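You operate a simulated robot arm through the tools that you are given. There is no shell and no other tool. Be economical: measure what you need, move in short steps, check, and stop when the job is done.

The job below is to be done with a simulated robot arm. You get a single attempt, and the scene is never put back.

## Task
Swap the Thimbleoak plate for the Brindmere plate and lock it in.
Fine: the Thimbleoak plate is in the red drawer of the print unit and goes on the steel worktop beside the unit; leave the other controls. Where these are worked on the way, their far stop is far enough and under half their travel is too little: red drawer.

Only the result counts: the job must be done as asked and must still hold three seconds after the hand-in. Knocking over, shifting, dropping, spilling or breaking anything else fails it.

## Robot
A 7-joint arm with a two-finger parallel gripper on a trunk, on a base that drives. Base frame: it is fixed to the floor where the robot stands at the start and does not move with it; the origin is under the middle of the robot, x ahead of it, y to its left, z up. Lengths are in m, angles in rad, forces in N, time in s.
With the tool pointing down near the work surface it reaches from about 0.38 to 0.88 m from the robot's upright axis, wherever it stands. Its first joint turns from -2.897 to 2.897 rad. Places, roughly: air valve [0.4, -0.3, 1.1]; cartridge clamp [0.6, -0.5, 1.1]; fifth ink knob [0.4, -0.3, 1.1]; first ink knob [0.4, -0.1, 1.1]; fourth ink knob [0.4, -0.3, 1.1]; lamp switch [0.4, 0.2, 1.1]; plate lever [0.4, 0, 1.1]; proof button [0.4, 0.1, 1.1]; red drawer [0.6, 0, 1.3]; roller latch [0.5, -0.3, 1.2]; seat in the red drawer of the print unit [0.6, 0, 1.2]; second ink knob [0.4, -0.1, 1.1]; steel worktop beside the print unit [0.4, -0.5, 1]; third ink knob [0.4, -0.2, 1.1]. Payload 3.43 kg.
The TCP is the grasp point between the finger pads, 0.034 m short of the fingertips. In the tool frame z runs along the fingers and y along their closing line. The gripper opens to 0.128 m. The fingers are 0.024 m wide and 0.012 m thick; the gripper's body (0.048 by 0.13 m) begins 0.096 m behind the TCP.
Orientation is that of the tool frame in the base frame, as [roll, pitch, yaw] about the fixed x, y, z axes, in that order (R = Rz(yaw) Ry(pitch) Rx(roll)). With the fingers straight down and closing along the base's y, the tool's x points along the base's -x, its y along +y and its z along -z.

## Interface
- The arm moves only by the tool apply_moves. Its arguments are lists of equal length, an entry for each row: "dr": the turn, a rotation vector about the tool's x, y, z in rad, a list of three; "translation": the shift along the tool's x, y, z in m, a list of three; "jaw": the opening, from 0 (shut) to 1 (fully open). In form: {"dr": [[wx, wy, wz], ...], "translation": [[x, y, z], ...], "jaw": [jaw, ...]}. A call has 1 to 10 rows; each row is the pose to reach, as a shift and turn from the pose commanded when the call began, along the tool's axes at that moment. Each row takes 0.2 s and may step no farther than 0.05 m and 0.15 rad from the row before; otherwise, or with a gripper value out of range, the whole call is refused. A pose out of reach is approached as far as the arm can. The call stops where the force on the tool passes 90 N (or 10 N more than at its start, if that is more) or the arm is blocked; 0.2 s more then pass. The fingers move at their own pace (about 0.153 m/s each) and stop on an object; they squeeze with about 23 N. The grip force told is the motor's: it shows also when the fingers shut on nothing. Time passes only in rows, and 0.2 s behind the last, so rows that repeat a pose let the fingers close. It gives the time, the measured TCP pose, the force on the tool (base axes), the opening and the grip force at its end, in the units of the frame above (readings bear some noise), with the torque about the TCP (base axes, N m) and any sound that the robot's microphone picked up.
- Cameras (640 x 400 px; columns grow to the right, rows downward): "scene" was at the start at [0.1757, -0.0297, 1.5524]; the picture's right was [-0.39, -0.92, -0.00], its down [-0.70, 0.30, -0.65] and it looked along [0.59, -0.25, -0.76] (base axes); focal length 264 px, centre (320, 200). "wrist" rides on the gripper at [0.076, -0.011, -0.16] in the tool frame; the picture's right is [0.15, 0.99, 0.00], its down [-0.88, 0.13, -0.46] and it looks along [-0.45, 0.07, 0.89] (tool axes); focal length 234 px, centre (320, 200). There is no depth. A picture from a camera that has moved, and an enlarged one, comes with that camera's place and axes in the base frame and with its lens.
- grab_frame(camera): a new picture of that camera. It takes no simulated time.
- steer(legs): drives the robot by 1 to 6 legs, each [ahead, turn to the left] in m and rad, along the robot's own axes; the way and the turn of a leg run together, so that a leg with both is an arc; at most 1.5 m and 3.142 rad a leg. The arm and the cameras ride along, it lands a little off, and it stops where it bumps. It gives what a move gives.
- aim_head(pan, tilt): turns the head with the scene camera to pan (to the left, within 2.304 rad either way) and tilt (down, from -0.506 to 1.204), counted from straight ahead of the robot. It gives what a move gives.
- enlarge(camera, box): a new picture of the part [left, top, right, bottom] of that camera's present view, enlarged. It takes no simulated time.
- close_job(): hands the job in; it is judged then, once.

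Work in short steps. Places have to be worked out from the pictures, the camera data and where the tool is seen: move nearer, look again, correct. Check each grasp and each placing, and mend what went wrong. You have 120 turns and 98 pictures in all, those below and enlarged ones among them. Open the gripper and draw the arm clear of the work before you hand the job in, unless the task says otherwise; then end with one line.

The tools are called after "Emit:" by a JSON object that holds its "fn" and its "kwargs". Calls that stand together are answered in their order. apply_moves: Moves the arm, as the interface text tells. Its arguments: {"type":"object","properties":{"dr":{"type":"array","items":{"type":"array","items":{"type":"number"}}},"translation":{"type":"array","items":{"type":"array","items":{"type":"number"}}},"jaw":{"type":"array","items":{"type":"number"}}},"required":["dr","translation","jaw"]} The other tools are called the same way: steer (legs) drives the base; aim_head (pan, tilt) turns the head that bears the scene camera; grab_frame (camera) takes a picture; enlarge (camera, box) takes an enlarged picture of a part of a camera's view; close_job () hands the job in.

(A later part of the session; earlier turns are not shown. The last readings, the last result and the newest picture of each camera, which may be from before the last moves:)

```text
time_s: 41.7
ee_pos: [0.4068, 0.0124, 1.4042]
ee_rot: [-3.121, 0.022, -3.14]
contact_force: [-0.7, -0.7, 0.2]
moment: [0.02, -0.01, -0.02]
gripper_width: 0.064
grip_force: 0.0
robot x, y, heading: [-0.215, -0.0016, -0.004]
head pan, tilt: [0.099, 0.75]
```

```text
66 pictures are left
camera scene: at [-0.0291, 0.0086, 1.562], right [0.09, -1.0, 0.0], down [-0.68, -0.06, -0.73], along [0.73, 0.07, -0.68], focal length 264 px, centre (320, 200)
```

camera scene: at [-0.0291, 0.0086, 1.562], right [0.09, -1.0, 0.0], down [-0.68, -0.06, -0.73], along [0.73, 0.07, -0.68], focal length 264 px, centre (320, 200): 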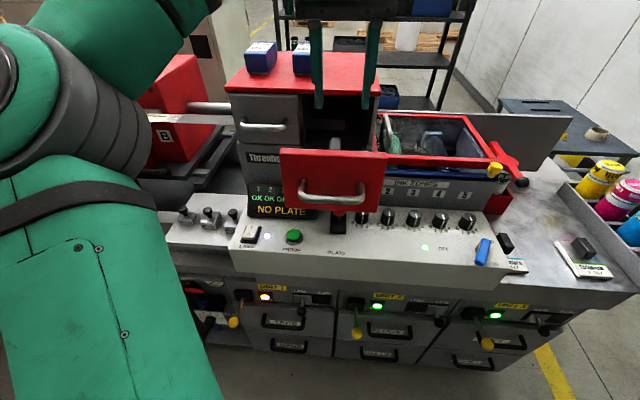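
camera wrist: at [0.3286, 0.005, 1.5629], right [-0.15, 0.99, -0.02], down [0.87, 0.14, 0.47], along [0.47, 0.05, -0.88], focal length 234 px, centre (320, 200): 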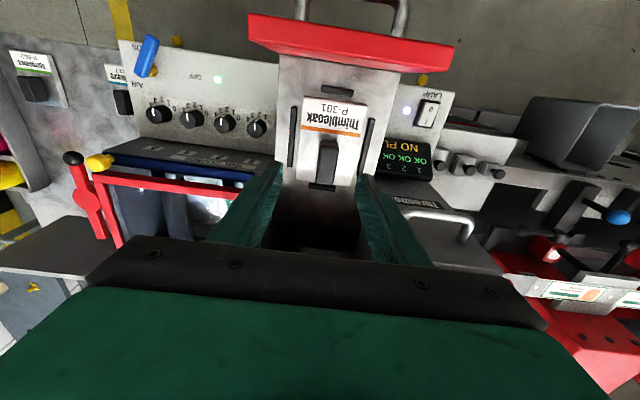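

I enlarge the plate area to get corners precisely.

Emit:
{"fn": "enlarge", "kwargs": {"camera": "wrist", "box": [250, 60, 410, 200]}}

Emit:
{"fn": "enlarge", "kwargs": {"camera": "scene", "box": [240, 90, 440, 240]}}

```text
2.86 times, centred on (330, 130) of wrist
camera zoom: at [0.3286, 0.005, 1.5629], right [-0.15, 0.99, -0.02], down [0.87, 0.14, 0.47], along [0.47, 0.05, -0.88], focal length 669 px, centre (291, 400)
```

zoom: 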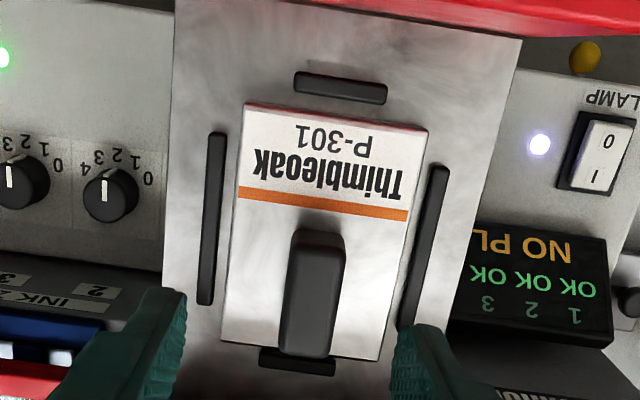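

```text
2.67 times, centred on (340, 165) of scene
camera zoom: at [-0.0291, 0.0086, 1.562], right [0.09, -1.0, 0.0], down [-0.68, -0.06, -0.73], along [0.73, 0.07, -0.68], focal length 703 px, centre (267, 293)
```

zoom: 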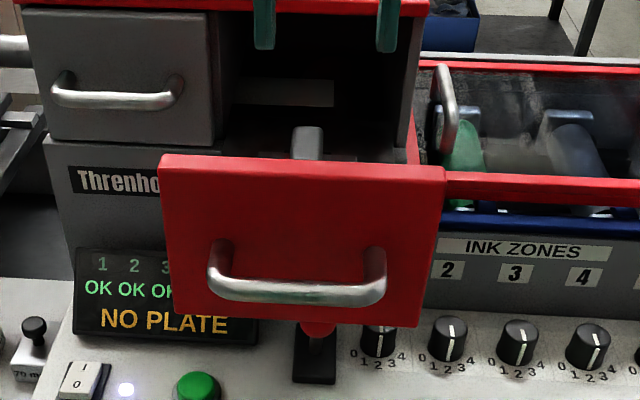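

Block top solves to (0.426, 0.024, 1.29), 0.022 wide and 0.047 long; plate top about 1.26. I correct the small tilt and descend to z≈1.32 first.

Emit:
{"fn": "apply_moves", "kwargs": {"dr": [[0.01, 0.01, 0], [0.02, 0.022, 0], [0.02, 0.022, 0], [0.02, 0.022, 0]], "translation": [[-0.01, 0.006, 0.01], [-0.019, 0.0116, 0.03], [-0.019, 0.0116, 0.06], [-0.019, 0.0116, 0.083]], "jaw": [0.45, 0.45, 0.45, 0.45]}}

Emit:
{"fn": "grab_frame", "kwargs": {"camera": "wrist"}}

Emit:
{"fn": "enlarge", "kwargs": {"camera": "scene", "box": [240, 70, 440, 210]}}

```text
time_s: 42.7
ee_pos: [0.4279, 0.0222, 1.3201]
ee_rot: [-3.097, -0.003, -3.138]
contact_force: [-0.2, 0.4, 0.8]
moment: [0.01, 0.01, 0.02]
gripper_width: 0.0576
grip_force: 0.0
robot x, y, heading: [-0.2146, -0.0011, -0.006]
head pan, tilt: [0.099, 0.75]
```

```text
63 pictures are left
camera wrist: at [0.3528, 0.0185, 1.4812], right [-0.15, 0.99, -0.04], down [0.88, 0.15, 0.45], along [0.45, 0.03, -0.89], focal length 234 px, centre (320, 200)
```

wrist: 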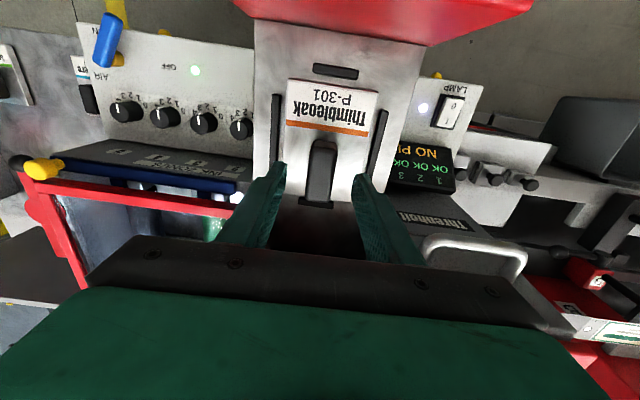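

```text
2.86 times, centred on (340, 140) of scene
camera zoom: at [-0.0289, 0.0085, 1.562], right [0.09, -1.0, 0.0], down [-0.68, -0.06, -0.73], along [0.73, 0.07, -0.68], focal length 753 px, centre (263, 371)
```

zoom: 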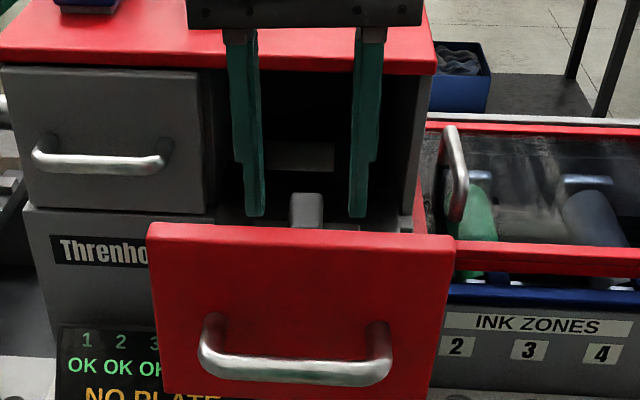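

Block is centred between the fingers; I correct the roll (−0.045), lower 20 mm and close.

Emit:
{"fn": "apply_moves", "kwargs": {"dr": [[-0.025, 0, 0], [-0.045, 0, 0], [-0.045, 0, 0], [-0.045, 0, 0], [-0.045, 0, 0], [-0.045, 0, 0]], "translation": [[0, 0, 0], [0, 0.001, 0], [0, 0.001, 0.01], [0, 0.001, 0.021], [0, 0.001, 0.021], [0, 0.001, 0.021]], "jaw": [0.45, 0.45, 0.45, 0.45, 0, 0]}}

Emit:
{"fn": "grab_frame", "kwargs": {"camera": "wrist"}}

```text
time_s: 44.1
ee_pos: [0.4275, 0.0222, 1.3007]
ee_rot: [3.141, -0.004, -3.138]
contact_force: [0.3, -0.8, 0.2]
moment: [0.06, 0.02, 0.02]
gripper_width: 0.0238
grip_force: 23.0
robot x, y, heading: [-0.2136, 0.0004, -0.004]
head pan, tilt: [0.099, 0.75]
```

```text
61 pictures are left
camera wrist: at [0.3538, 0.0119, 1.462], right [-0.15, 0.99, 0.0], down [0.88, 0.13, 0.45], along [0.45, 0.07, -0.89], focal length 234 px, centre (320, 200)
```

wrist: 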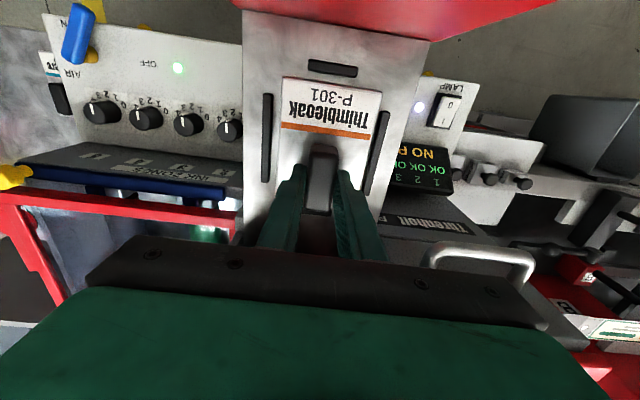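

Gripped (0.024). I lift 40 mm and check.

Emit:
{"fn": "apply_moves", "kwargs": {"dr": [[0, 0, 0], [0, 0, 0], [0, 0, 0]], "translation": [[0, 0, -0.012], [0, 0, -0.03], [0, 0, -0.06]], "jaw": [0, 0, 0]}}

Emit:
{"fn": "grab_frame", "kwargs": {"camera": "wrist"}}

Emit:
{"fn": "aim_head", "kwargs": {"pan": -0.5, "tilt": 0.8}}

Emit:
{"fn": "grab_frame", "kwargs": {"camera": "scene"}}

```text
time_s: 44.9
ee_pos: [0.4284, 0.0239, 1.3608]
ee_rot: [3.14, -0.004, -3.137]
contact_force: [0.3, -0.3, -3.2]
moment: [-0.05, 0.02, 0.0]
gripper_width: 0.0235
grip_force: 22.8
robot x, y, heading: [-0.215, -0.0003, -0.005]
head pan, tilt: [0.099, 0.75]
```

```text
60 pictures are left
camera wrist: at [0.3542, 0.0123, 1.5216], right [-0.15, 0.99, 0.0], down [0.88, 0.13, 0.45], along [0.45, 0.07, -0.89], focal length 234 px, centre (320, 200)
```

wrist: 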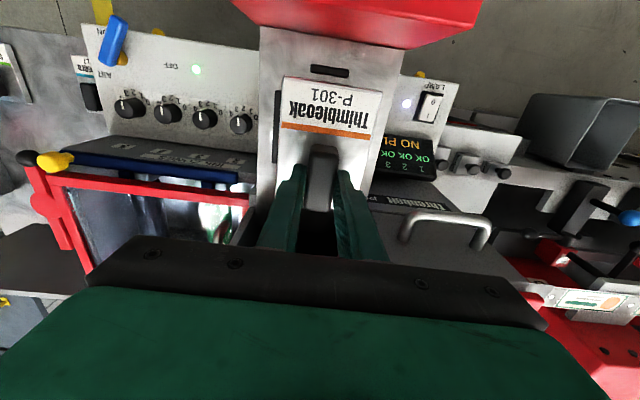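

```text
time_s: 45.9
ee_pos: [0.4286, 0.0232, 1.3614]
ee_rot: [-3.14, -0.004, -3.137]
contact_force: [0.0, 0.0, -2.8]
moment: [0.0, -0.04, -0.01]
gripper_width: 0.0237
grip_force: 23.1
robot x, y, heading: [-0.2127, -0.0013, -0.007]
head pan, tilt: [-0.499, 0.799]
```

```text
59 pictures are left
camera scene: at [-0.0405, -0.0381, 1.5579], right [-0.48, -0.88, 0.0], down [-0.63, 0.35, -0.7], along [0.61, -0.34, -0.72], focal length 264 px, centre (320, 200)
```

scene: 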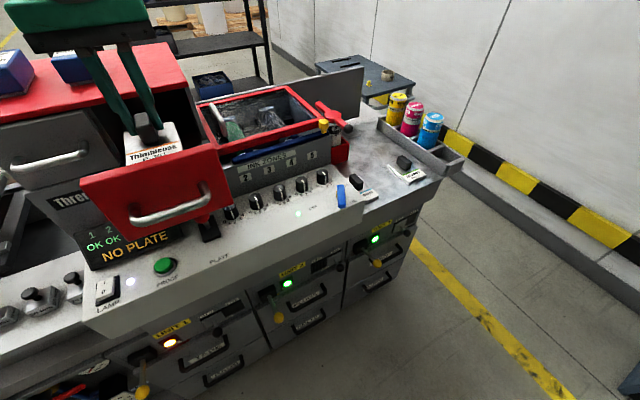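

Plate held and lifted. I look at the worktop for a free place.

Emit:
{"fn": "enlarge", "kwargs": {"camera": "scene", "box": [310, 80, 470, 220]}}

```text
2.86 times, centred on (390, 150) of scene
camera zoom: at [-0.0405, -0.0381, 1.5579], right [-0.48, -0.88, 0.0], down [-0.63, 0.35, -0.7], along [0.61, -0.34, -0.72], focal length 753 px, centre (120, 343)
```

zoom: 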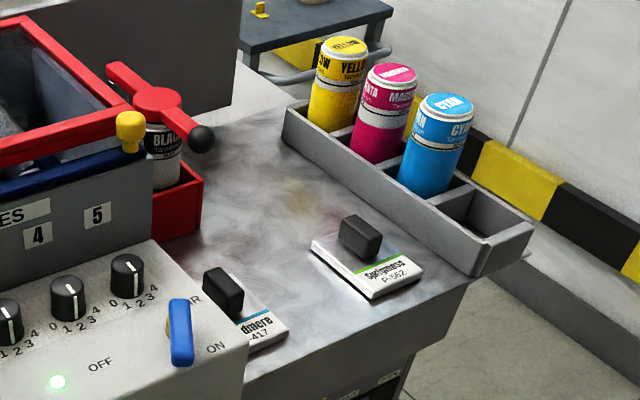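

Brindmere block is about (0.453, −0.442, top ≈0.99), Sprigmoss about (0.458, −0.65): the gap between fits the plate at y≈−0.546. I raise the plate and carry it sideways high above everything.

Emit:
{"fn": "apply_moves", "kwargs": {"dr": [[0, 0, 0], [0, 0, 0], [0, 0, 0], [0, 0, 0], [0, 0, 0], [0, 0, 0], [0, 0, 0], [0, 0, 0], [0, 0, 0], [0, 0, 0]], "translation": [[0, 0, -0.045], [0.0, -0.03, -0.055], [0.005, -0.07, -0.055], [0.015, -0.11, -0.055], [0.025, -0.15, -0.055], [0.035, -0.19, -0.055], [0.045, -0.23, -0.055], [0.055, -0.27, -0.055], [0.065, -0.31, -0.055], [0.075, -0.35, -0.055]], "jaw": [0, 0, 0, 0, 0, 0, 0, 0, 0, 0]}}

Emit:
{"fn": "grab_frame", "kwargs": {"camera": "scene"}}

```text
time_s: 48.1
ee_pos: [0.3607, -0.3226, 1.4017]
ee_rot: [-3.135, -0.032, -3.132]
contact_force: [-0.7, 0.5, -3.1]
moment: [-0.09, -0.01, -0.01]
gripper_width: 0.0237
grip_force: 22.5
robot x, y, heading: [-0.2205, -0.0004, -0.004]
head pan, tilt: [-0.499, 0.799]
```

```text
57 pictures are left
camera scene: at [-0.0405, -0.0376, 1.558], right [-0.48, -0.88, 0.0], down [-0.63, 0.35, -0.7], along [0.61, -0.34, -0.72], focal length 264 px, centre (320, 200)
```

scene: 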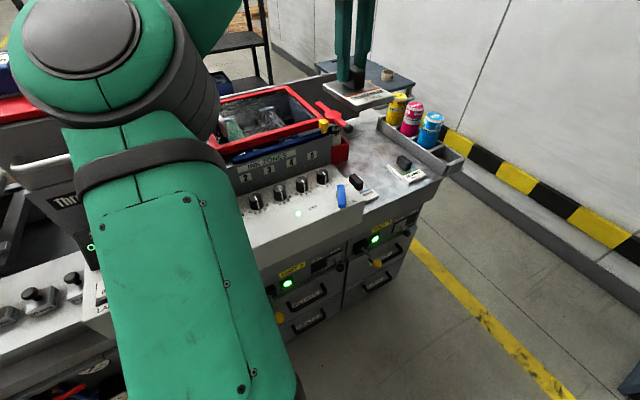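

Plate hangs level. I lower toward a hover over the gap at about (0.44, −0.535, 1.15).

Emit:
{"fn": "apply_moves", "kwargs": {"dr": [[0, -0.015, 0], [0, -0.03, 0], [0, -0.03, 0], [0, -0.03, 0], [0, -0.03, 0], [0, -0.03, 0], [0, -0.03, 0], [0, -0.03, 0], [0, -0.03, 0], [0, -0.03, 0]], "translation": [[0, -0.04, 0.01], [-0.01, -0.08, 0.02], [-0.02, -0.12, 0.03], [-0.03, -0.16, 0.05], [-0.04, -0.19, 0.08], [-0.05, -0.205, 0.115], [-0.06, -0.21, 0.15], [-0.07, -0.21, 0.19], [-0.075, -0.21, 0.225], [-0.08, -0.21, 0.25]], "jaw": [0, 0, 0, 0, 0, 0, 0, 0, 0, 0]}}

Emit:
{"fn": "grab_frame", "kwargs": {"camera": "wrist"}}

Emit:
{"fn": "grab_frame", "kwargs": {"camera": "scene"}}

```text
time_s: 50.3
ee_pos: [0.4345, -0.5397, 1.1657]
ee_rot: [-3.139, 0.028, -3.139]
contact_force: [0.1, -0.6, -1.5]
moment: [-0.04, -0.07, 0.02]
gripper_width: 0.0238
grip_force: 22.8
out of reach, approached as far as the arm can: row 5, 6
robot x, y, heading: [-0.2165, 0.0026, -0.008]
head pan, tilt: [-0.499, 0.799]
```

```text
56 pictures are left
camera wrist: at [0.355, -0.5509, 1.324], right [-0.15, 0.99, 0.0], down [0.87, 0.13, 0.48], along [0.47, 0.07, -0.88], focal length 234 px, centre (320, 200)
```

wrist: 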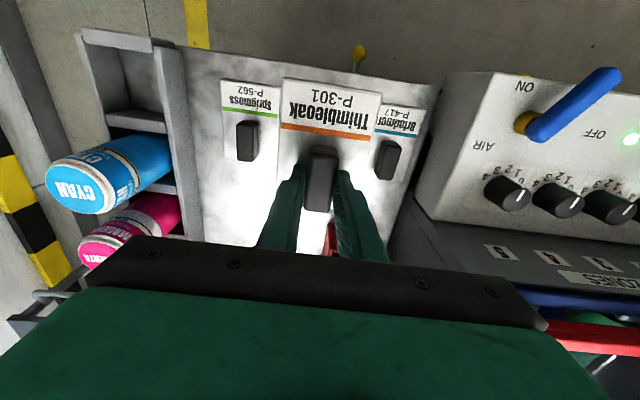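

```text
55 pictures are left
camera scene: at [-0.0409, -0.0383, 1.558], right [-0.48, -0.88, 0.0], down [-0.63, 0.35, -0.7], along [0.61, -0.34, -0.72], focal length 264 px, centre (320, 200)
```

scene: 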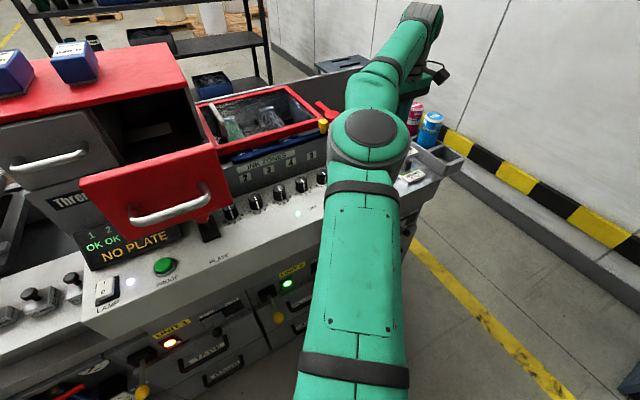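

Sprigmoss block at (0.453, −0.642), Brindmere at (0.451, −0.435): gap centre y=−0.5385. I level the pitch and lower to z≈1.03.

Emit:
{"fn": "apply_moves", "kwargs": {"dr": [[0, 0.015, 0], [0, 0.028, 0], [0, 0.028, 0], [0, 0.028, 0], [0, 0.028, 0]], "translation": [[-0.007, 0.001, 0.02], [-0.014, 0.001, 0.05], [-0.014, 0.001, 0.08], [-0.014, 0.001, 0.11], [-0.014, 0.001, 0.135]], "jaw": [0, 0, 0, 0, 0]}}

Emit:
{"fn": "grab_frame", "kwargs": {"camera": "wrist"}}

```text
time_s: 51.5
ee_pos: [0.4552, -0.5368, 1.0315]
ee_rot: [3.142, 0.0, -3.138]
contact_force: [0.6, -0.3, -3.0]
moment: [-0.01, -0.05, 0.03]
gripper_width: 0.0236
grip_force: 23.2
robot x, y, heading: [-0.2165, 0.0002, -0.002]
head pan, tilt: [-0.499, 0.799]
```

```text
54 pictures are left
camera wrist: at [0.3798, -0.5478, 1.1918], right [-0.15, 0.99, 0.0], down [0.88, 0.13, 0.46], along [0.45, 0.07, -0.89], focal length 234 px, centre (320, 200)
```

wrist: 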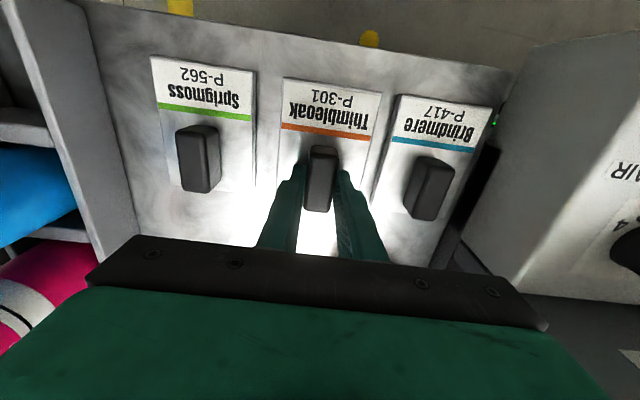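

The plate is centred in the gap (margins ≈0.02 m each side). I lower in small steps to contact near z≈1.00.

Emit:
{"fn": "apply_moves", "kwargs": {"dr": [[0, 0, 0], [0, 0, 0], [0, 0, 0], [0, 0, 0], [0, 0, 0]], "translation": [[0, -0.001, 0.01], [0, -0.001, 0.02], [0, -0.001, 0.025], [0, -0.001, 0.028], [0, -0.001, 0.031]], "jaw": [0, 0, 0, 0, 0]}}

Emit:
{"fn": "grab_frame", "kwargs": {"camera": "wrist"}}

```text
time_s: 52.7
ee_pos: [0.4548, -0.5381, 1.016]
ee_rot: [-3.132, 0.01, -3.135]
contact_force: [-0.7, -1.7, 20.0]
moment: [0.9, 0.35, 0.1]
gripper_width: 0.0237
grip_force: 23.0
robot x, y, heading: [-0.2113, 0.0002, -0.004]
head pan, tilt: [-0.499, 0.799]
stopped in row 5: the force on the tool passed its limit at 93 N (the readings are from after the stop); the commanded pose is now the measured one
```

```text
53 pictures are left
camera wrist: at [0.3786, -0.5477, 1.1758], right [-0.15, 0.99, -0.01], down [0.88, 0.14, 0.46], along [0.46, 0.06, -0.89], focal length 234 px, centre (320, 200)
```

wrist: 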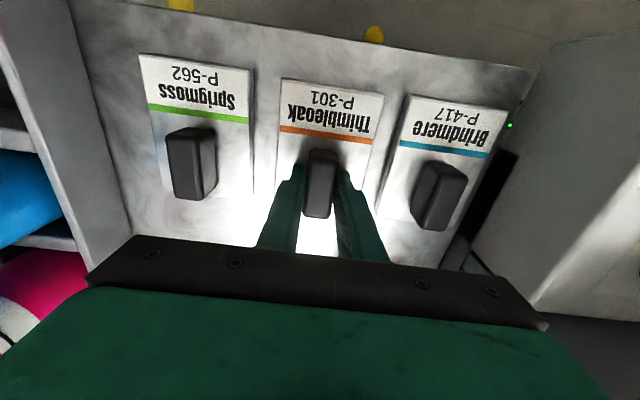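

The plate rests on the worktop. I open the fingers and rise.

Emit:
{"fn": "apply_moves", "kwargs": {"dr": [[0, 0, 0], [0, 0, 0], [0, 0, 0], [0, 0, 0], [0, 0, 0], [0, 0, 0]], "translation": [[0, 0, -0.001], [0, 0, -0.001], [0, 0, -0.001], [0, 0, -0.03], [0, 0, -0.06], [0, 0, -0.09]], "jaw": [0.4, 0.4, 0.4, 0.4, 0.4, 0.4]}}

Emit:
{"fn": "grab_frame", "kwargs": {"camera": "wrist"}}

```text
time_s: 54.1
ee_pos: [0.4532, -0.5376, 1.1045]
ee_rot: [-3.135, 0.005, -3.134]
contact_force: [-0.1, -1.0, -0.7]
moment: [0.02, 0.02, 0.03]
gripper_width: 0.0512
grip_force: 0.1
robot x, y, heading: [-0.2181, 0.0002, -0.005]
head pan, tilt: [-0.499, 0.799]
```

```text
52 pictures are left
camera wrist: at [0.3777, -0.5476, 1.2641], right [-0.15, 0.99, -0.01], down [0.88, 0.14, 0.46], along [0.46, 0.06, -0.89], focal length 234 px, centre (320, 200)
```

wrist: 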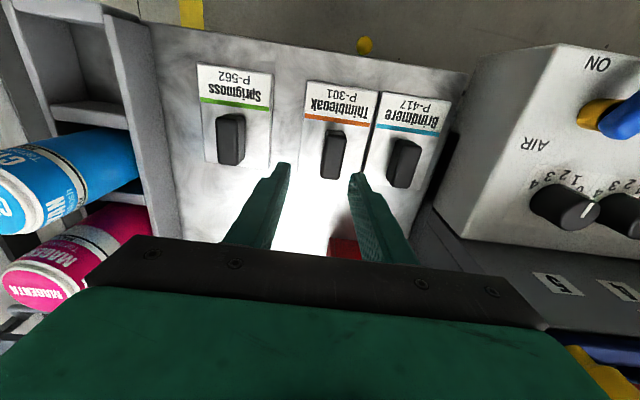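

Thimbleoak stands free on the worktop; it seems close to Brindmere, so I zoom in.

Emit:
{"fn": "enlarge", "kwargs": {"camera": "wrist", "box": [180, 50, 460, 225]}}

```text
2.29 times, centred on (320, 138) of wrist
camera zoom: at [0.3777, -0.5476, 1.2641], right [-0.15, 0.99, -0.01], down [0.88, 0.14, 0.46], along [0.46, 0.06, -0.89], focal length 535 px, centre (320, 343)
```

zoom: 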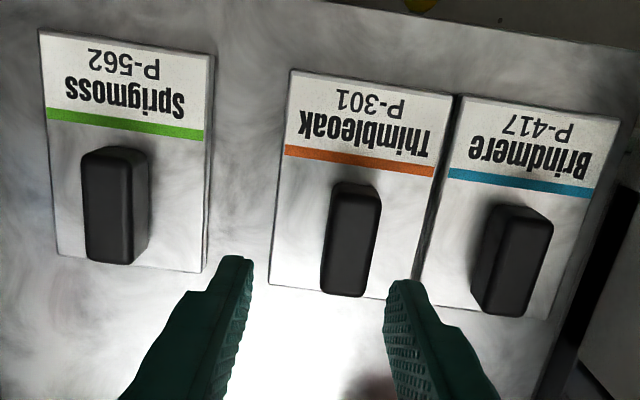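

Gap between the plates is about 5 mm, fine. Brindmere block solves to (0.454, −0.441). I move over it and look again.

Emit:
{"fn": "apply_moves", "kwargs": {"dr": [[0, 0, 0], [0, 0, 0], [0, 0, 0]], "translation": [[0, 0.04, 0], [0, 0.08, 0], [0, 0.0965, 0.02]], "jaw": [0.36, 0.36, 0.36]}}

Emit:
{"fn": "enlarge", "kwargs": {"camera": "wrist", "box": [180, 50, 460, 225]}}

```text
time_s: 54.9
ee_pos: [0.4522, -0.4415, 1.0825]
ee_rot: [-3.136, 0.005, -3.138]
contact_force: [0.0, 0.0, 0.5]
moment: [-0.04, 0.06, 0.01]
gripper_width: 0.046
grip_force: 0.1
robot x, y, heading: [-0.2215, 0.0011, -0.008]
head pan, tilt: [-0.499, 0.799]
```

```text
2.29 times, centred on (320, 138) of wrist
camera zoom: at [0.3771, -0.4515, 1.2407], right [-0.15, 0.99, -0.01], down [0.88, 0.14, 0.46], along [0.46, 0.06, -0.89], focal length 535 px, centre (320, 343)
```

zoom: 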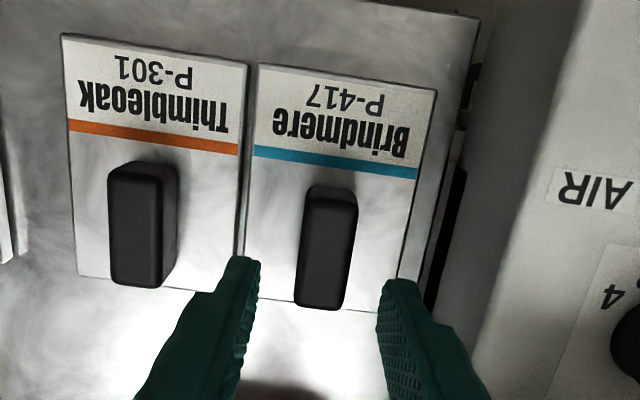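

Block centre at (0.454, −0.440). I lower to z≈1.016 and close.

Emit:
{"fn": "apply_moves", "kwargs": {"dr": [[0, 0, 0], [0, 0, 0], [0, 0, 0], [0, 0, 0], [0, 0, 0]], "translation": [[-0.002, 0.0015, 0.025], [-0.002, 0.0015, 0.05], [-0.002, 0.0015, 0.066], [-0.002, 0.0015, 0.066], [-0.002, 0.0015, 0.066]], "jaw": [0.36, 0.36, 0.36, 0, 0]}}

Emit:
{"fn": "grab_frame", "kwargs": {"camera": "wrist"}}

```text
time_s: 56.1
ee_pos: [0.4555, -0.4402, 1.0164]
ee_rot: [-3.132, 0.007, -3.136]
contact_force: [1.3, -0.1, 8.5]
moment: [0.42, 0.2, 0.13]
gripper_width: 0.0241
grip_force: 23.0
robot x, y, heading: [-0.2162, -0.0002, -0.005]
head pan, tilt: [-0.499, 0.799]
```

```text
49 pictures are left
camera wrist: at [0.3799, -0.4503, 1.176], right [-0.15, 0.99, -0.01], down [0.88, 0.14, 0.46], along [0.46, 0.06, -0.89], focal length 234 px, centre (320, 200)
```

wrist: 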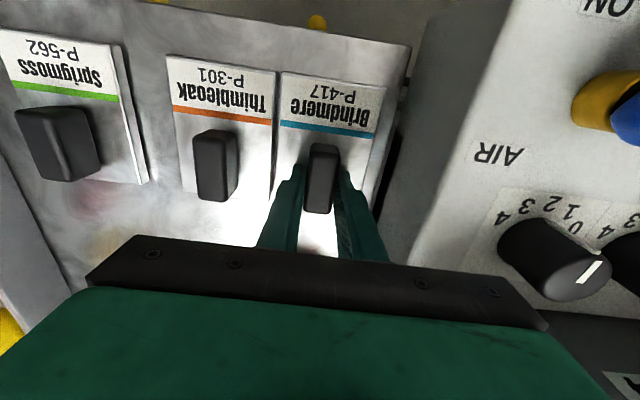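

Gripped. I lift with a small backward move and carry it up.

Emit:
{"fn": "apply_moves", "kwargs": {"dr": [[0, 0, 0], [-0.005, 0.004, 0], [-0.009, 0.007, 0], [-0.009, 0.007, 0], [-0.009, 0.007, 0], [-0.009, 0.007, 0], [-0.009, 0.007, 0], [-0.009, 0.007, 0], [-0.009, 0.007, 0], [-0.009, 0.007, 0]], "translation": [[0, 0, -0.015], [0, 0, -0.05], [0, 0, -0.09], [0.01, 0, -0.13], [0.025, 0, -0.17], [0.04, 0.01, -0.21], [0.055, 0.02, -0.25], [0.07, 0.03, -0.29], [0.08, 0.04, -0.33], [0.09, 0.06, -0.37]], "jaw": [0, 0, 0, 0, 0, 0, 0, 0, 0, 0]}}

Emit:
{"fn": "grab_frame", "kwargs": {"camera": "wrist"}}

Emit:
{"fn": "grab_frame", "kwargs": {"camera": "scene"}}

```text
time_s: 58.3
ee_pos: [0.3617, -0.382, 1.3871]
ee_rot: [3.138, -0.002, -3.136]
contact_force: [0.5, -0.5, -3.0]
moment: [0.04, 0.03, -0.02]
gripper_width: 0.024
grip_force: 22.8
robot x, y, heading: [-0.2163, -0.0006, -0.01]
head pan, tilt: [-0.499, 0.799]
```

```text
48 pictures are left
camera wrist: at [0.287, -0.393, 1.5459], right [-0.15, 0.99, 0.0], down [0.88, 0.13, 0.45], along [0.45, 0.07, -0.89], focal length 234 px, centre (320, 200)
```

wrist: 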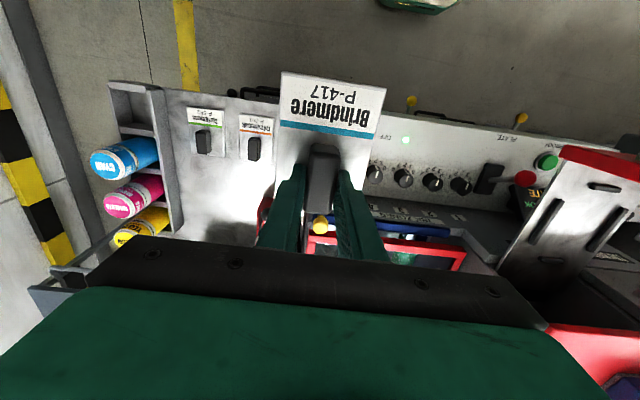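

```text
47 pictures are left
camera scene: at [-0.0403, -0.0387, 1.5579], right [-0.48, -0.88, 0.0], down [-0.63, 0.35, -0.7], along [0.61, -0.34, -0.72], focal length 264 px, centre (320, 200)
```

scene: 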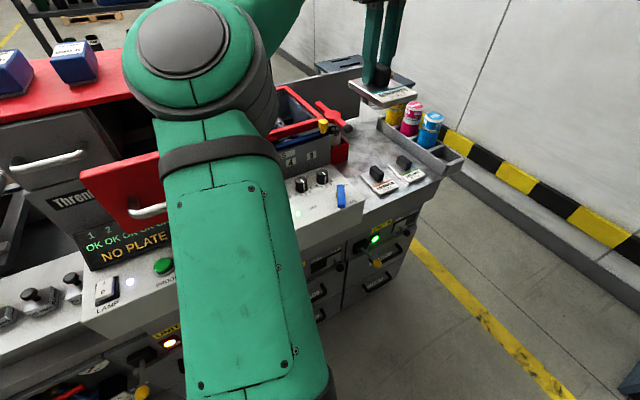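

Brindmere is held level. I carry it back over the open drawer.

Emit:
{"fn": "apply_moves", "kwargs": {"dr": [[0, 0, 0], [0, 0, 0], [0, 0, 0], [0, 0, 0], [0, 0, 0], [0, 0, 0], [0, 0, 0], [0, 0, 0], [0, 0, 0], [0, 0, 0]], "translation": [[-0.01, 0.03, -0.02], [-0.02, 0.07, -0.025], [-0.035, 0.11, -0.025], [-0.05, 0.15, -0.025], [-0.06, 0.19, -0.025], [-0.066, 0.235, -0.025], [-0.066, 0.28, -0.025], [-0.066, 0.325, -0.025], [-0.066, 0.37, -0.025], [-0.066, 0.404, -0.025]], "jaw": [0, 0, 0, 0, 0, 0, 0, 0, 0, 0]}}

Emit:
{"fn": "grab_frame", "kwargs": {"camera": "wrist"}}

Emit:
{"fn": "aim_head", "kwargs": {"pan": 0.1, "tilt": 0.75}}

```text
time_s: 60.5
ee_pos: [0.4319, 0.0262, 1.3998]
ee_rot: [-3.132, -0.019, 3.141]
contact_force: [-0.1, -0.9, -2.6]
moment: [0.07, -0.05, 0.03]
gripper_width: 0.0239
grip_force: 23.0
robot x, y, heading: [-0.2201, 0.0005, -0.005]
head pan, tilt: [-0.499, 0.799]
```

```text
46 pictures are left
camera wrist: at [0.3611, 0.0168, 1.5618], right [-0.15, 0.99, -0.01], down [0.89, 0.14, 0.44], along [0.43, 0.06, -0.9], focal length 234 px, centre (320, 200)
```

wrist: 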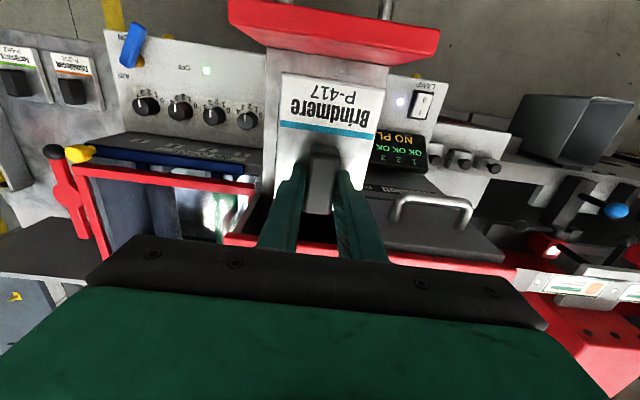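

```text
time_s: 61.5
ee_pos: [0.4315, 0.0286, 1.4023]
ee_rot: [-3.129, -0.015, -3.136]
contact_force: [1.1, 0.1, -2.5]
moment: [0.0, -0.07, -0.02]
gripper_width: 0.0235
grip_force: 23.2
robot x, y, heading: [-0.2168, 0.0019, -0.003]
head pan, tilt: [0.099, 0.75]
```

I align to the seat pose recorded earlier (0.4275, 0.0222) and lower to z≈1.345 for a check.

Emit:
{"fn": "apply_moves", "kwargs": {"dr": [[-0.006, -0.008, 0], [-0.011, -0.017, 0], [-0.011, -0.017, 0], [-0.011, -0.017, 0]], "translation": [[0.002, -0.003, 0.01], [0.003, -0.005, 0.025], [0.003, -0.005, 0.045], [0.003, -0.005, 0.057]], "jaw": [0, 0, 0, 0]}}

Emit:
{"fn": "enlarge", "kwargs": {"camera": "wrist", "box": [220, 40, 440, 240]}}

Emit:
{"fn": "enlarge", "kwargs": {"camera": "scene", "box": [240, 60, 440, 210]}}

```text
time_s: 62.5
ee_pos: [0.4248, 0.0226, 1.3553]
ee_rot: [3.128, 0.016, -3.138]
contact_force: [0.2, -1.1, -2.0]
moment: [0.03, -0.07, 0.01]
gripper_width: 0.0238
grip_force: 22.8
robot x, y, heading: [-0.2168, -0.0004, -0.003]
head pan, tilt: [0.099, 0.75]
```

```text
2.00 times, centred on (330, 140) of wrist
camera zoom: at [0.3478, 0.0101, 1.5133], right [-0.15, 0.99, 0.01], down [0.87, 0.13, 0.47], along [0.47, 0.08, -0.88], focal length 468 px, centre (300, 320)
```

zoom: 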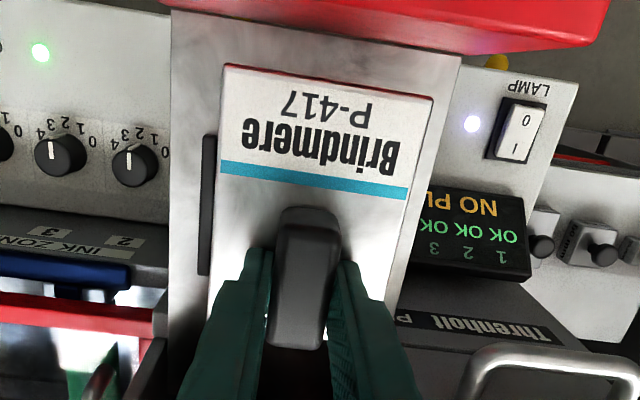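

```text
2.67 times, centred on (340, 135) of scene
camera zoom: at [-0.0288, 0.0085, 1.562], right [0.09, -1.0, 0.0], down [-0.68, -0.06, -0.73], along [0.73, 0.07, -0.68], focal length 703 px, centre (267, 373)
```

zoom: 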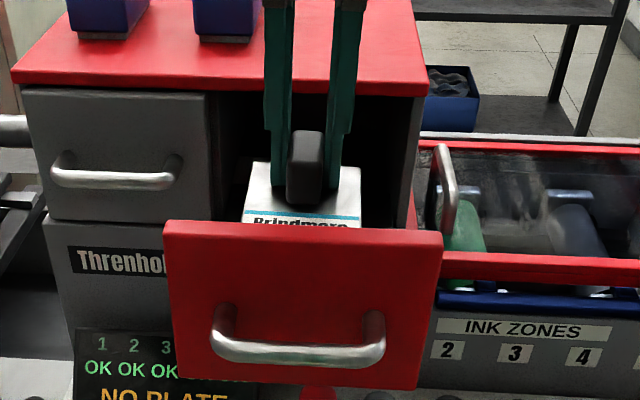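

Looks aligned. I correct the small residual tilt and lower to z≈1.32.

Emit:
{"fn": "apply_moves", "kwargs": {"dr": [[0.007, 0.008, 0], [0.013, 0.016, 0], [0.013, 0.016, 0], [0.013, 0.016, 0]], "translation": [[-0.001, 0, 0.01], [-0.002, 0, 0.02], [-0.002, 0, 0.033], [-0.002, 0, 0.033]], "jaw": [0, 0, 0, 0]}}

```text
time_s: 63.5
ee_pos: [0.4271, 0.0228, 1.3195]
ee_rot: [3.141, 0.0, -3.138]
contact_force: [0.1, 0.2, -3.8]
moment: [0.01, -0.07, 0.02]
gripper_width: 0.0236
grip_force: 23.0
robot x, y, heading: [-0.218, -0.0017, -0.003]
head pan, tilt: [0.099, 0.75]
```

Pose is right. I lower gently into the seat.

Emit:
{"fn": "apply_moves", "kwargs": {"dr": [[0, 0, 0], [0, 0, 0], [0, 0, 0], [0, 0, 0], [0, 0, 0], [0, 0, 0]], "translation": [[0, -0.0006, 0.008], [0, -0.0006, 0.013], [0, -0.0006, 0.016], [0, -0.0006, 0.018], [0, -0.0006, 0.0195], [0, -0.0006, 0.0205]], "jaw": [0, 0, 0, 0, 0, 0]}}

Emit:
{"fn": "enlarge", "kwargs": {"camera": "wrist", "box": [220, 40, 440, 240]}}

```text
time_s: 64.9
ee_pos: [0.4264, 0.0217, 1.3009]
ee_rot: [-3.142, 0.002, -3.138]
contact_force: [0.9, 1.0, 8.7]
moment: [0.04, 0.62, -0.08]
gripper_width: 0.0236
grip_force: 23.0
robot x, y, heading: [-0.217, -0.0009, -0.009]
head pan, tilt: [0.099, 0.75]
```

```text
2.00 times, centred on (330, 140) of wrist
camera zoom: at [0.3521, 0.0102, 1.4609], right [-0.15, 0.99, 0.0], down [0.88, 0.13, 0.46], along [0.45, 0.07, -0.89], focal length 468 px, centre (300, 320)
```

zoom: 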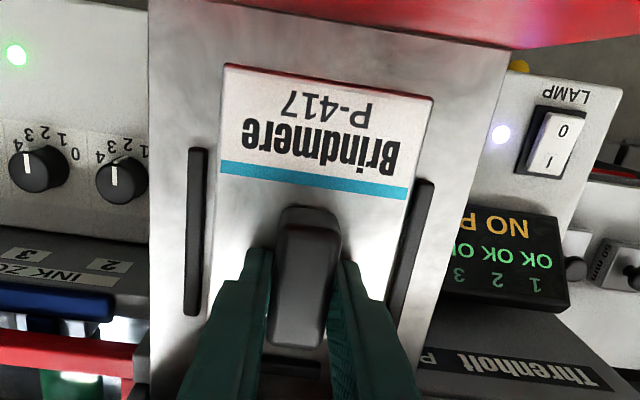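

Contact came at the same height, but compared with the Thimbleoak view the drawer's guide ridges lie ~17 px further back: the drawer has slid in ~13 mm, so the plate sits over the front ridge. I lift, shift +13.5 mm in x, and check.

Emit:
{"fn": "apply_moves", "kwargs": {"dr": [[0, 0, 0], [0, 0, 0], [0, 0, 0], [0, 0, 0]], "translation": [[0, 0.0005, -0.009], [0, 0.0005, -0.018], [-0.007, 0.0005, -0.018], [-0.0135, 0.0005, -0.018]], "jaw": [0, 0, 0, 0]}}

Emit:
{"fn": "grab_frame", "kwargs": {"camera": "wrist"}}

Emit:
{"fn": "enlarge", "kwargs": {"camera": "scene", "box": [240, 60, 440, 210]}}

```text
time_s: 65.9
ee_pos: [0.4426, 0.0229, 1.3176]
ee_rot: [3.141, 0.0, -3.138]
contact_force: [0.2, 0.3, -3.4]
moment: [-0.01, -0.07, 0.05]
gripper_width: 0.0237
grip_force: 22.9
robot x, y, heading: [-0.2159, -0.0009, -0.002]
head pan, tilt: [0.099, 0.75]
```

```text
42 pictures are left
camera wrist: at [0.3677, 0.0117, 1.4785], right [-0.15, 0.99, 0.0], down [0.88, 0.13, 0.46], along [0.45, 0.07, -0.89], focal length 234 px, centre (320, 200)
```

wrist: 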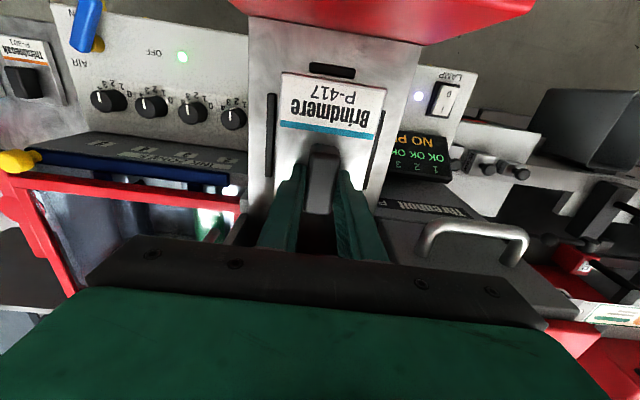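

```text
2.67 times, centred on (340, 135) of scene
camera zoom: at [-0.0288, 0.0086, 1.5619], right [0.09, -1.0, 0.0], down [-0.68, -0.06, -0.73], along [0.73, 0.07, -0.68], focal length 703 px, centre (267, 373)
```

zoom: 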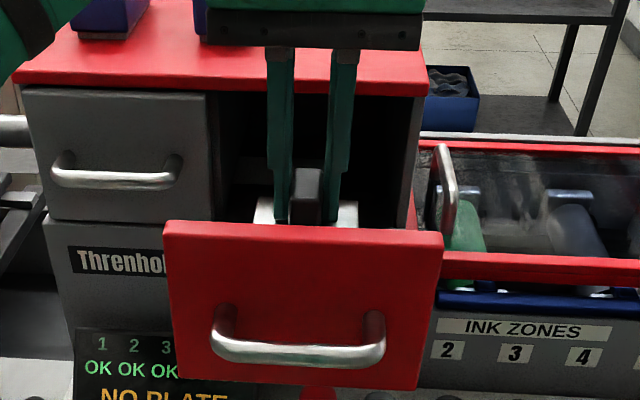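

The front ridge is visible again. I lower to just above the seat and compare.

Emit:
{"fn": "apply_moves", "kwargs": {"dr": [[0, 0, 0], [0, 0, 0]], "translation": [[0, -0.0005, 0.006], [0, -0.0005, 0.0115]], "jaw": [0, 0]}}

Emit:
{"fn": "enlarge", "kwargs": {"camera": "wrist", "box": [220, 40, 440, 240]}}

```text
time_s: 66.5
ee_pos: [0.4418, 0.0223, 1.3069]
ee_rot: [-3.142, 0.0, -3.137]
contact_force: [0.0, -0.6, -2.4]
moment: [-0.03, -0.05, -0.01]
gripper_width: 0.0236
grip_force: 22.8
robot x, y, heading: [-0.2204, 0.0005, -0.006]
head pan, tilt: [0.099, 0.75]
```

```text
2.00 times, centred on (330, 140) of wrist
camera zoom: at [0.3668, 0.0111, 1.4668], right [-0.15, 0.99, 0.0], down [0.88, 0.13, 0.46], along [0.45, 0.07, -0.89], focal length 468 px, centre (300, 320)
```

zoom: 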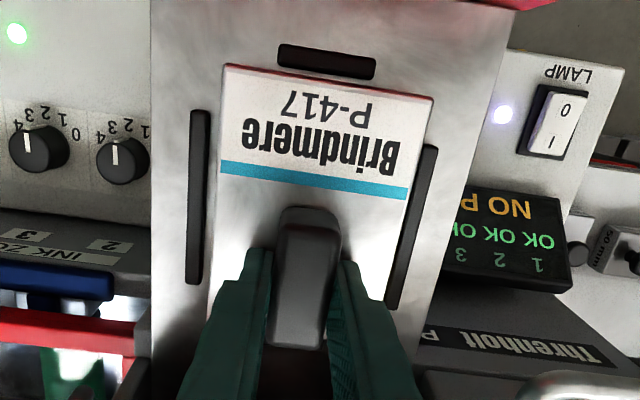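

Ridges match the seated view now, but the gap from the plate to the front ridge is ~2 mm versus ~7.5 mm originally. I shift +5 mm in x, −1 mm in y, and lower.

Emit:
{"fn": "apply_moves", "kwargs": {"dr": [[0, 0, 0], [0, 0, 0], [0, 0, 0], [0, 0, 0], [0, 0, 0]], "translation": [[-0.0025, -0.001, 0], [-0.005, -0.001, 0], [-0.005, -0.001, 0.003], [-0.005, -0.001, 0.006], [-0.005, -0.001, 0.008]], "jaw": [0, 0, 0, 0, 0]}}

Emit:
{"fn": "enlarge", "kwargs": {"camera": "wrist", "box": [220, 40, 440, 240]}}

```text
time_s: 67.7
ee_pos: [0.4462, 0.0202, 1.2982]
ee_rot: [3.14, 0.001, -3.138]
contact_force: [0.7, -0.3, -3.6]
moment: [0.0, -0.06, -0.03]
gripper_width: 0.0238
grip_force: 23.3
robot x, y, heading: [-0.2179, 0.0011, -0.003]
head pan, tilt: [0.099, 0.75]
```

```text
2.00 times, centred on (330, 140) of wrist
camera zoom: at [0.3708, 0.01, 1.4601], right [-0.15, 0.99, 0.0], down [0.88, 0.13, 0.46], along [0.45, 0.07, -0.89], focal length 468 px, centre (300, 320)
```

zoom: 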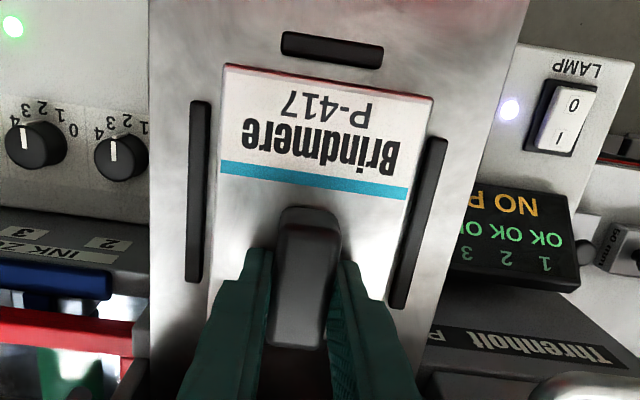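

Gaps now match. I lower until light contact.

Emit:
{"fn": "apply_moves", "kwargs": {"dr": [[0, 0, 0], [0, 0, 0], [0, 0, 0], [0, 0, 0]], "translation": [[0, 0, 0.0015], [0, 0, 0.003], [0, 0, 0.0045], [0, 0, 0.0055]], "jaw": [0, 0, 0, 0]}}

Emit:
{"fn": "enlarge", "kwargs": {"camera": "wrist", "box": [220, 40, 440, 240]}}

```text
time_s: 68.7
ee_pos: [0.4457, 0.0206, 1.2946]
ee_rot: [3.141, 0.0, -3.138]
contact_force: [-0.5, -0.8, -2.4]
moment: [0.04, -0.06, -0.02]
gripper_width: 0.0237
grip_force: 23.1
robot x, y, heading: [-0.2192, 0.0012, -0.011]
head pan, tilt: [0.099, 0.75]
```

```text
2.00 times, centred on (330, 140) of wrist
camera zoom: at [0.3712, 0.0094, 1.4547], right [-0.15, 0.99, 0.0], down [0.88, 0.13, 0.46], along [0.45, 0.07, -0.89], focal length 468 px, centre (300, 320)
```

zoom: 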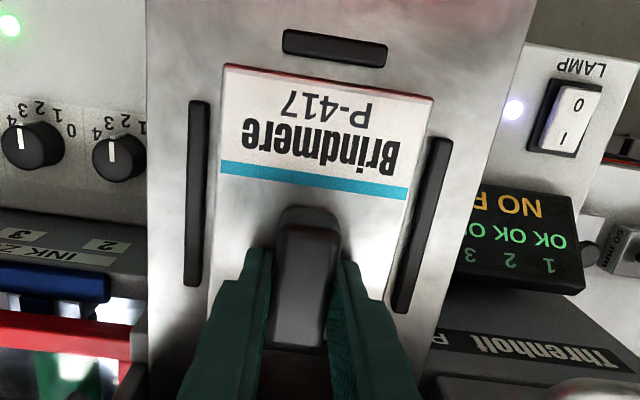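

No contact yet; I continue down in small steps, watching the force.

Emit:
{"fn": "apply_moves", "kwargs": {"dr": [[0, 0, 0], [0, 0, 0], [0, 0, 0]], "translation": [[0, 0, 0.001], [0, 0, 0.0025], [0, 0, 0.004]], "jaw": [0, 0, 0]}}

```text
time_s: 69.5
ee_pos: [0.4448, 0.0189, 1.2936]
ee_rot: [-3.141, 0.003, -3.138]
contact_force: [0.3, 3.2, 37.0]
moment: [0.18, 0.39, 0.07]
gripper_width: 0.0238
grip_force: 22.8
robot x, y, heading: [-0.2168, -0.0048, -0.005]
head pan, tilt: [0.099, 0.75]
```

Firm contact at z≈1.293, 7 mm below the ridge contact, so it is on the seat floor. I ease off, open and rise.

Emit:
{"fn": "apply_moves", "kwargs": {"dr": [[0, 0, 0], [0, 0, 0], [0, 0, 0], [0, 0, 0], [0, 0, 0], [0, 0, 0], [0, 0, 0]], "translation": [[0, 0, -0.002], [0, 0, -0.003], [0, 0, -0.003], [0, 0, -0.003], [0, 0, -0.03], [0, 0, -0.07], [0, 0, -0.11]], "jaw": [0, 0.3, 0.4, 0.4, 0.4, 0.4, 0.4]}}

Emit:
{"fn": "enlarge", "kwargs": {"camera": "wrist", "box": [250, 60, 410, 200]}}

```text
time_s: 71.1
ee_pos: [0.4471, 0.0246, 1.3995]
ee_rot: [-3.134, -0.006, -3.135]
contact_force: [-0.1, 0.4, -0.5]
moment: [-0.09, 0.04, 0.03]
gripper_width: 0.0511
grip_force: 0.2
robot x, y, heading: [-0.2151, 0.002, -0.004]
head pan, tilt: [0.099, 0.75]
```

```text
2.86 times, centred on (330, 130) of wrist
camera zoom: at [0.3743, 0.0147, 1.5599], right [-0.15, 0.99, -0.01], down [0.88, 0.14, 0.45], along [0.44, 0.06, -0.89], focal length 669 px, centre (291, 400)
```

zoom: 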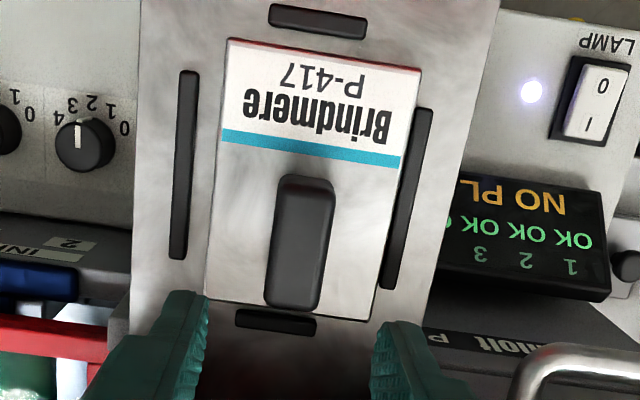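

Brindmere lies flat within all four guide ridges. Next I close the drawer by pushing its handle bar: fingers shut, back out over the front and down before the bar.

Emit:
{"fn": "apply_moves", "kwargs": {"dr": [[0, 0, 0], [0, 0, 0], [0, 0, 0], [0, 0, 0], [0, 0, 0], [0, 0, 0], [0, 0, 0], [0, 0, 0], [0, 0, 0], [0, 0, 0]], "translation": [[0, 0, -0.02], [0.04, 0, -0.025], [0.08, -0.005, -0.025], [0.12, -0.005, -0.025], [0.16, -0.005, -0.025], [0.2, -0.005, -0.025], [0.225, -0.005, -0.025], [0.225, -0.005, 0.01], [0.225, -0.005, 0.045], [0.225, -0.005, 0.074]], "jaw": [0.2, 0.1, 0, 0, 0, 0, 0, 0, 0, 0]}}

Emit:
{"fn": "grab_frame", "kwargs": {"camera": "wrist"}}

Emit:
{"fn": "grab_frame", "kwargs": {"camera": "scene"}}

```text
time_s: 73.3
ee_pos: [0.2207, 0.0167, 1.3258]
ee_rot: [-3.141, -0.002, -3.137]
contact_force: [-1.7, -0.4, 0.2]
moment: [0.0, -0.03, 0.0]
gripper_width: 0.0001
grip_force: 23.0
robot x, y, heading: [-0.2172, 0.0016, -0.004]
head pan, tilt: [0.099, 0.75]
```

```text
36 pictures are left
camera wrist: at [0.1455, 0.0053, 1.4867], right [-0.15, 0.99, 0.0], down [0.88, 0.13, 0.46], along [0.45, 0.07, -0.89], focal length 234 px, centre (320, 200)
```

wrist: 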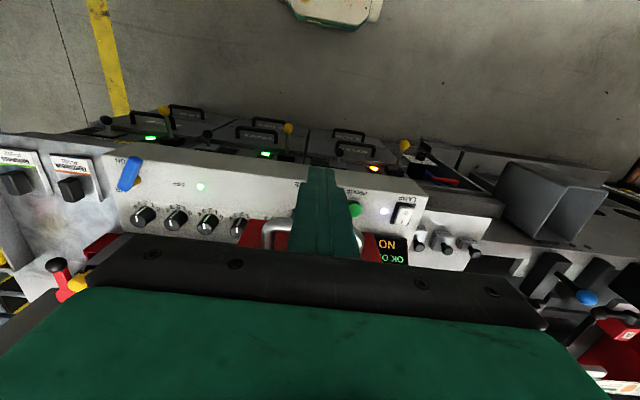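

```text
35 pictures are left
camera scene: at [-0.029, 0.0085, 1.562], right [0.09, -1.0, 0.0], down [-0.68, -0.06, -0.73], along [0.73, 0.07, -0.68], focal length 264 px, centre (320, 200)
```

scene: 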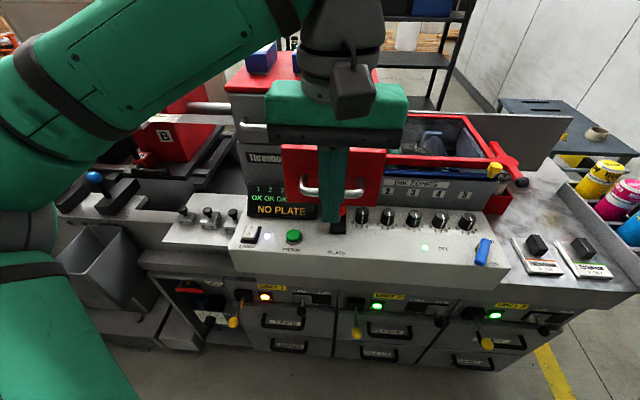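

Fingers stand in front of the bar. I push the drawer in.

Emit:
{"fn": "apply_moves", "kwargs": {"dr": [[0, 0, 0], [0, 0, 0], [0, 0, 0], [0, 0, 0], [0, 0, 0], [0, 0, 0], [0, 0, 0], [0, 0, 0], [0, 0, 0], [0, 0, 0]], "translation": [[-0.02, 0.003, 0], [-0.04, 0.003, 0], [-0.06, 0.003, 0], [-0.08, 0.003, 0], [-0.1, 0.003, 0], [-0.12, 0.003, 0], [-0.14, 0.003, 0], [-0.16, 0.003, 0], [-0.18, 0.003, 0], [-0.2, 0.003, 0]], "jaw": [0, 0, 0, 0, 0, 0, 0, 0, 0, 0]}}

Emit:
{"fn": "grab_frame", "kwargs": {"camera": "wrist"}}

```text
time_s: 75.5
ee_pos: [0.4208, 0.0198, 1.3268]
ee_rot: [-3.141, 0.002, -3.137]
contact_force: [0.3, 0.5, -0.1]
moment: [-0.02, -0.01, 0.01]
gripper_width: 0.0
grip_force: 23.2
robot x, y, heading: [-0.2154, 0.0017, -0.003]
head pan, tilt: [0.099, 0.75]
```

```text
34 pictures are left
camera wrist: at [0.3447, 0.0088, 1.4874], right [-0.15, 0.99, 0.0], down [0.88, 0.13, 0.46], along [0.45, 0.07, -0.89], focal length 234 px, centre (320, 200)
```

wrist: 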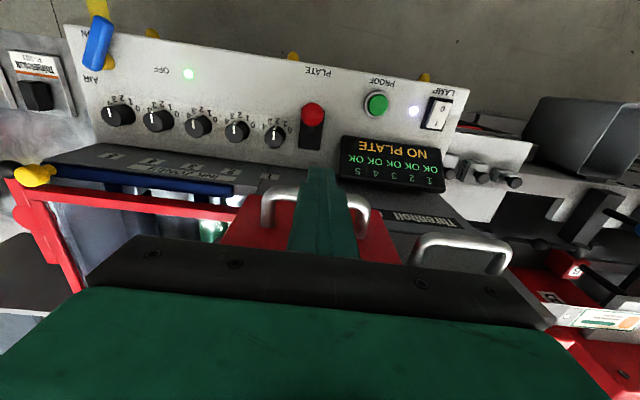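

The drawer follows freely. I push the remaining way to its stop.

Emit:
{"fn": "apply_moves", "kwargs": {"dr": [[0, 0, 0], [0, 0, 0], [0, 0, 0], [0, 0, 0], [0, 0, 0]], "translation": [[-0.01, 0, 0], [-0.02, 0, 0], [-0.028, 0, 0], [-0.034, 0, 0], [-0.038, 0, 0]], "jaw": [0, 0, 0, 0, 0]}}

Emit:
{"fn": "grab_frame", "kwargs": {"camera": "wrist"}}

Emit:
{"fn": "enlarge", "kwargs": {"camera": "scene", "box": [220, 50, 440, 230]}}

```text
time_s: 76.7
ee_pos: [0.4516, 0.0193, 1.3269]
ee_rot: [3.139, -0.015, 3.138]
contact_force: [-82.1, 1.7, -24.0]
moment: [-0.43, 2.94, 0.09]
gripper_width: 0.0
grip_force: 23.2
robot x, y, heading: [-0.218, 0.0028, -0.004]
head pan, tilt: [0.099, 0.75]
```

```text
33 pictures are left
camera wrist: at [0.379, 0.0078, 1.4882], right [-0.14, 0.99, 0.01], down [0.89, 0.13, 0.44], along [0.44, 0.07, -0.9], focal length 234 px, centre (320, 200)
```

wrist: 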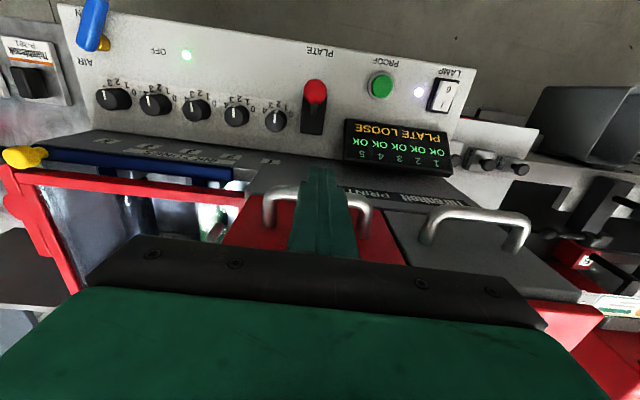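

```text
2.22 times, centred on (330, 140) of scene
camera zoom: at [-0.0327, 0.0086, 1.5624], right [0.09, -1.0, 0.0], down [-0.68, -0.06, -0.73], along [0.73, 0.07, -0.68], focal length 586 px, centre (298, 333)
```

zoom: 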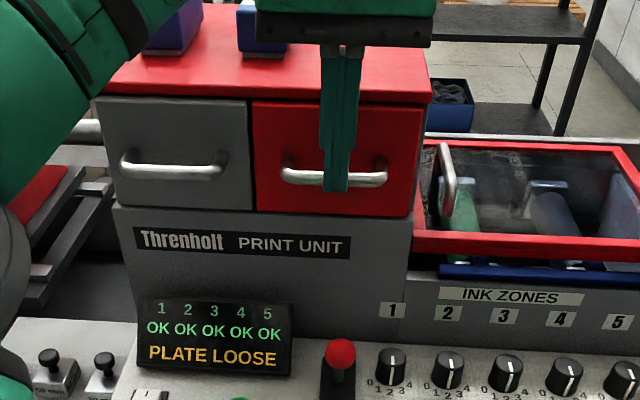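

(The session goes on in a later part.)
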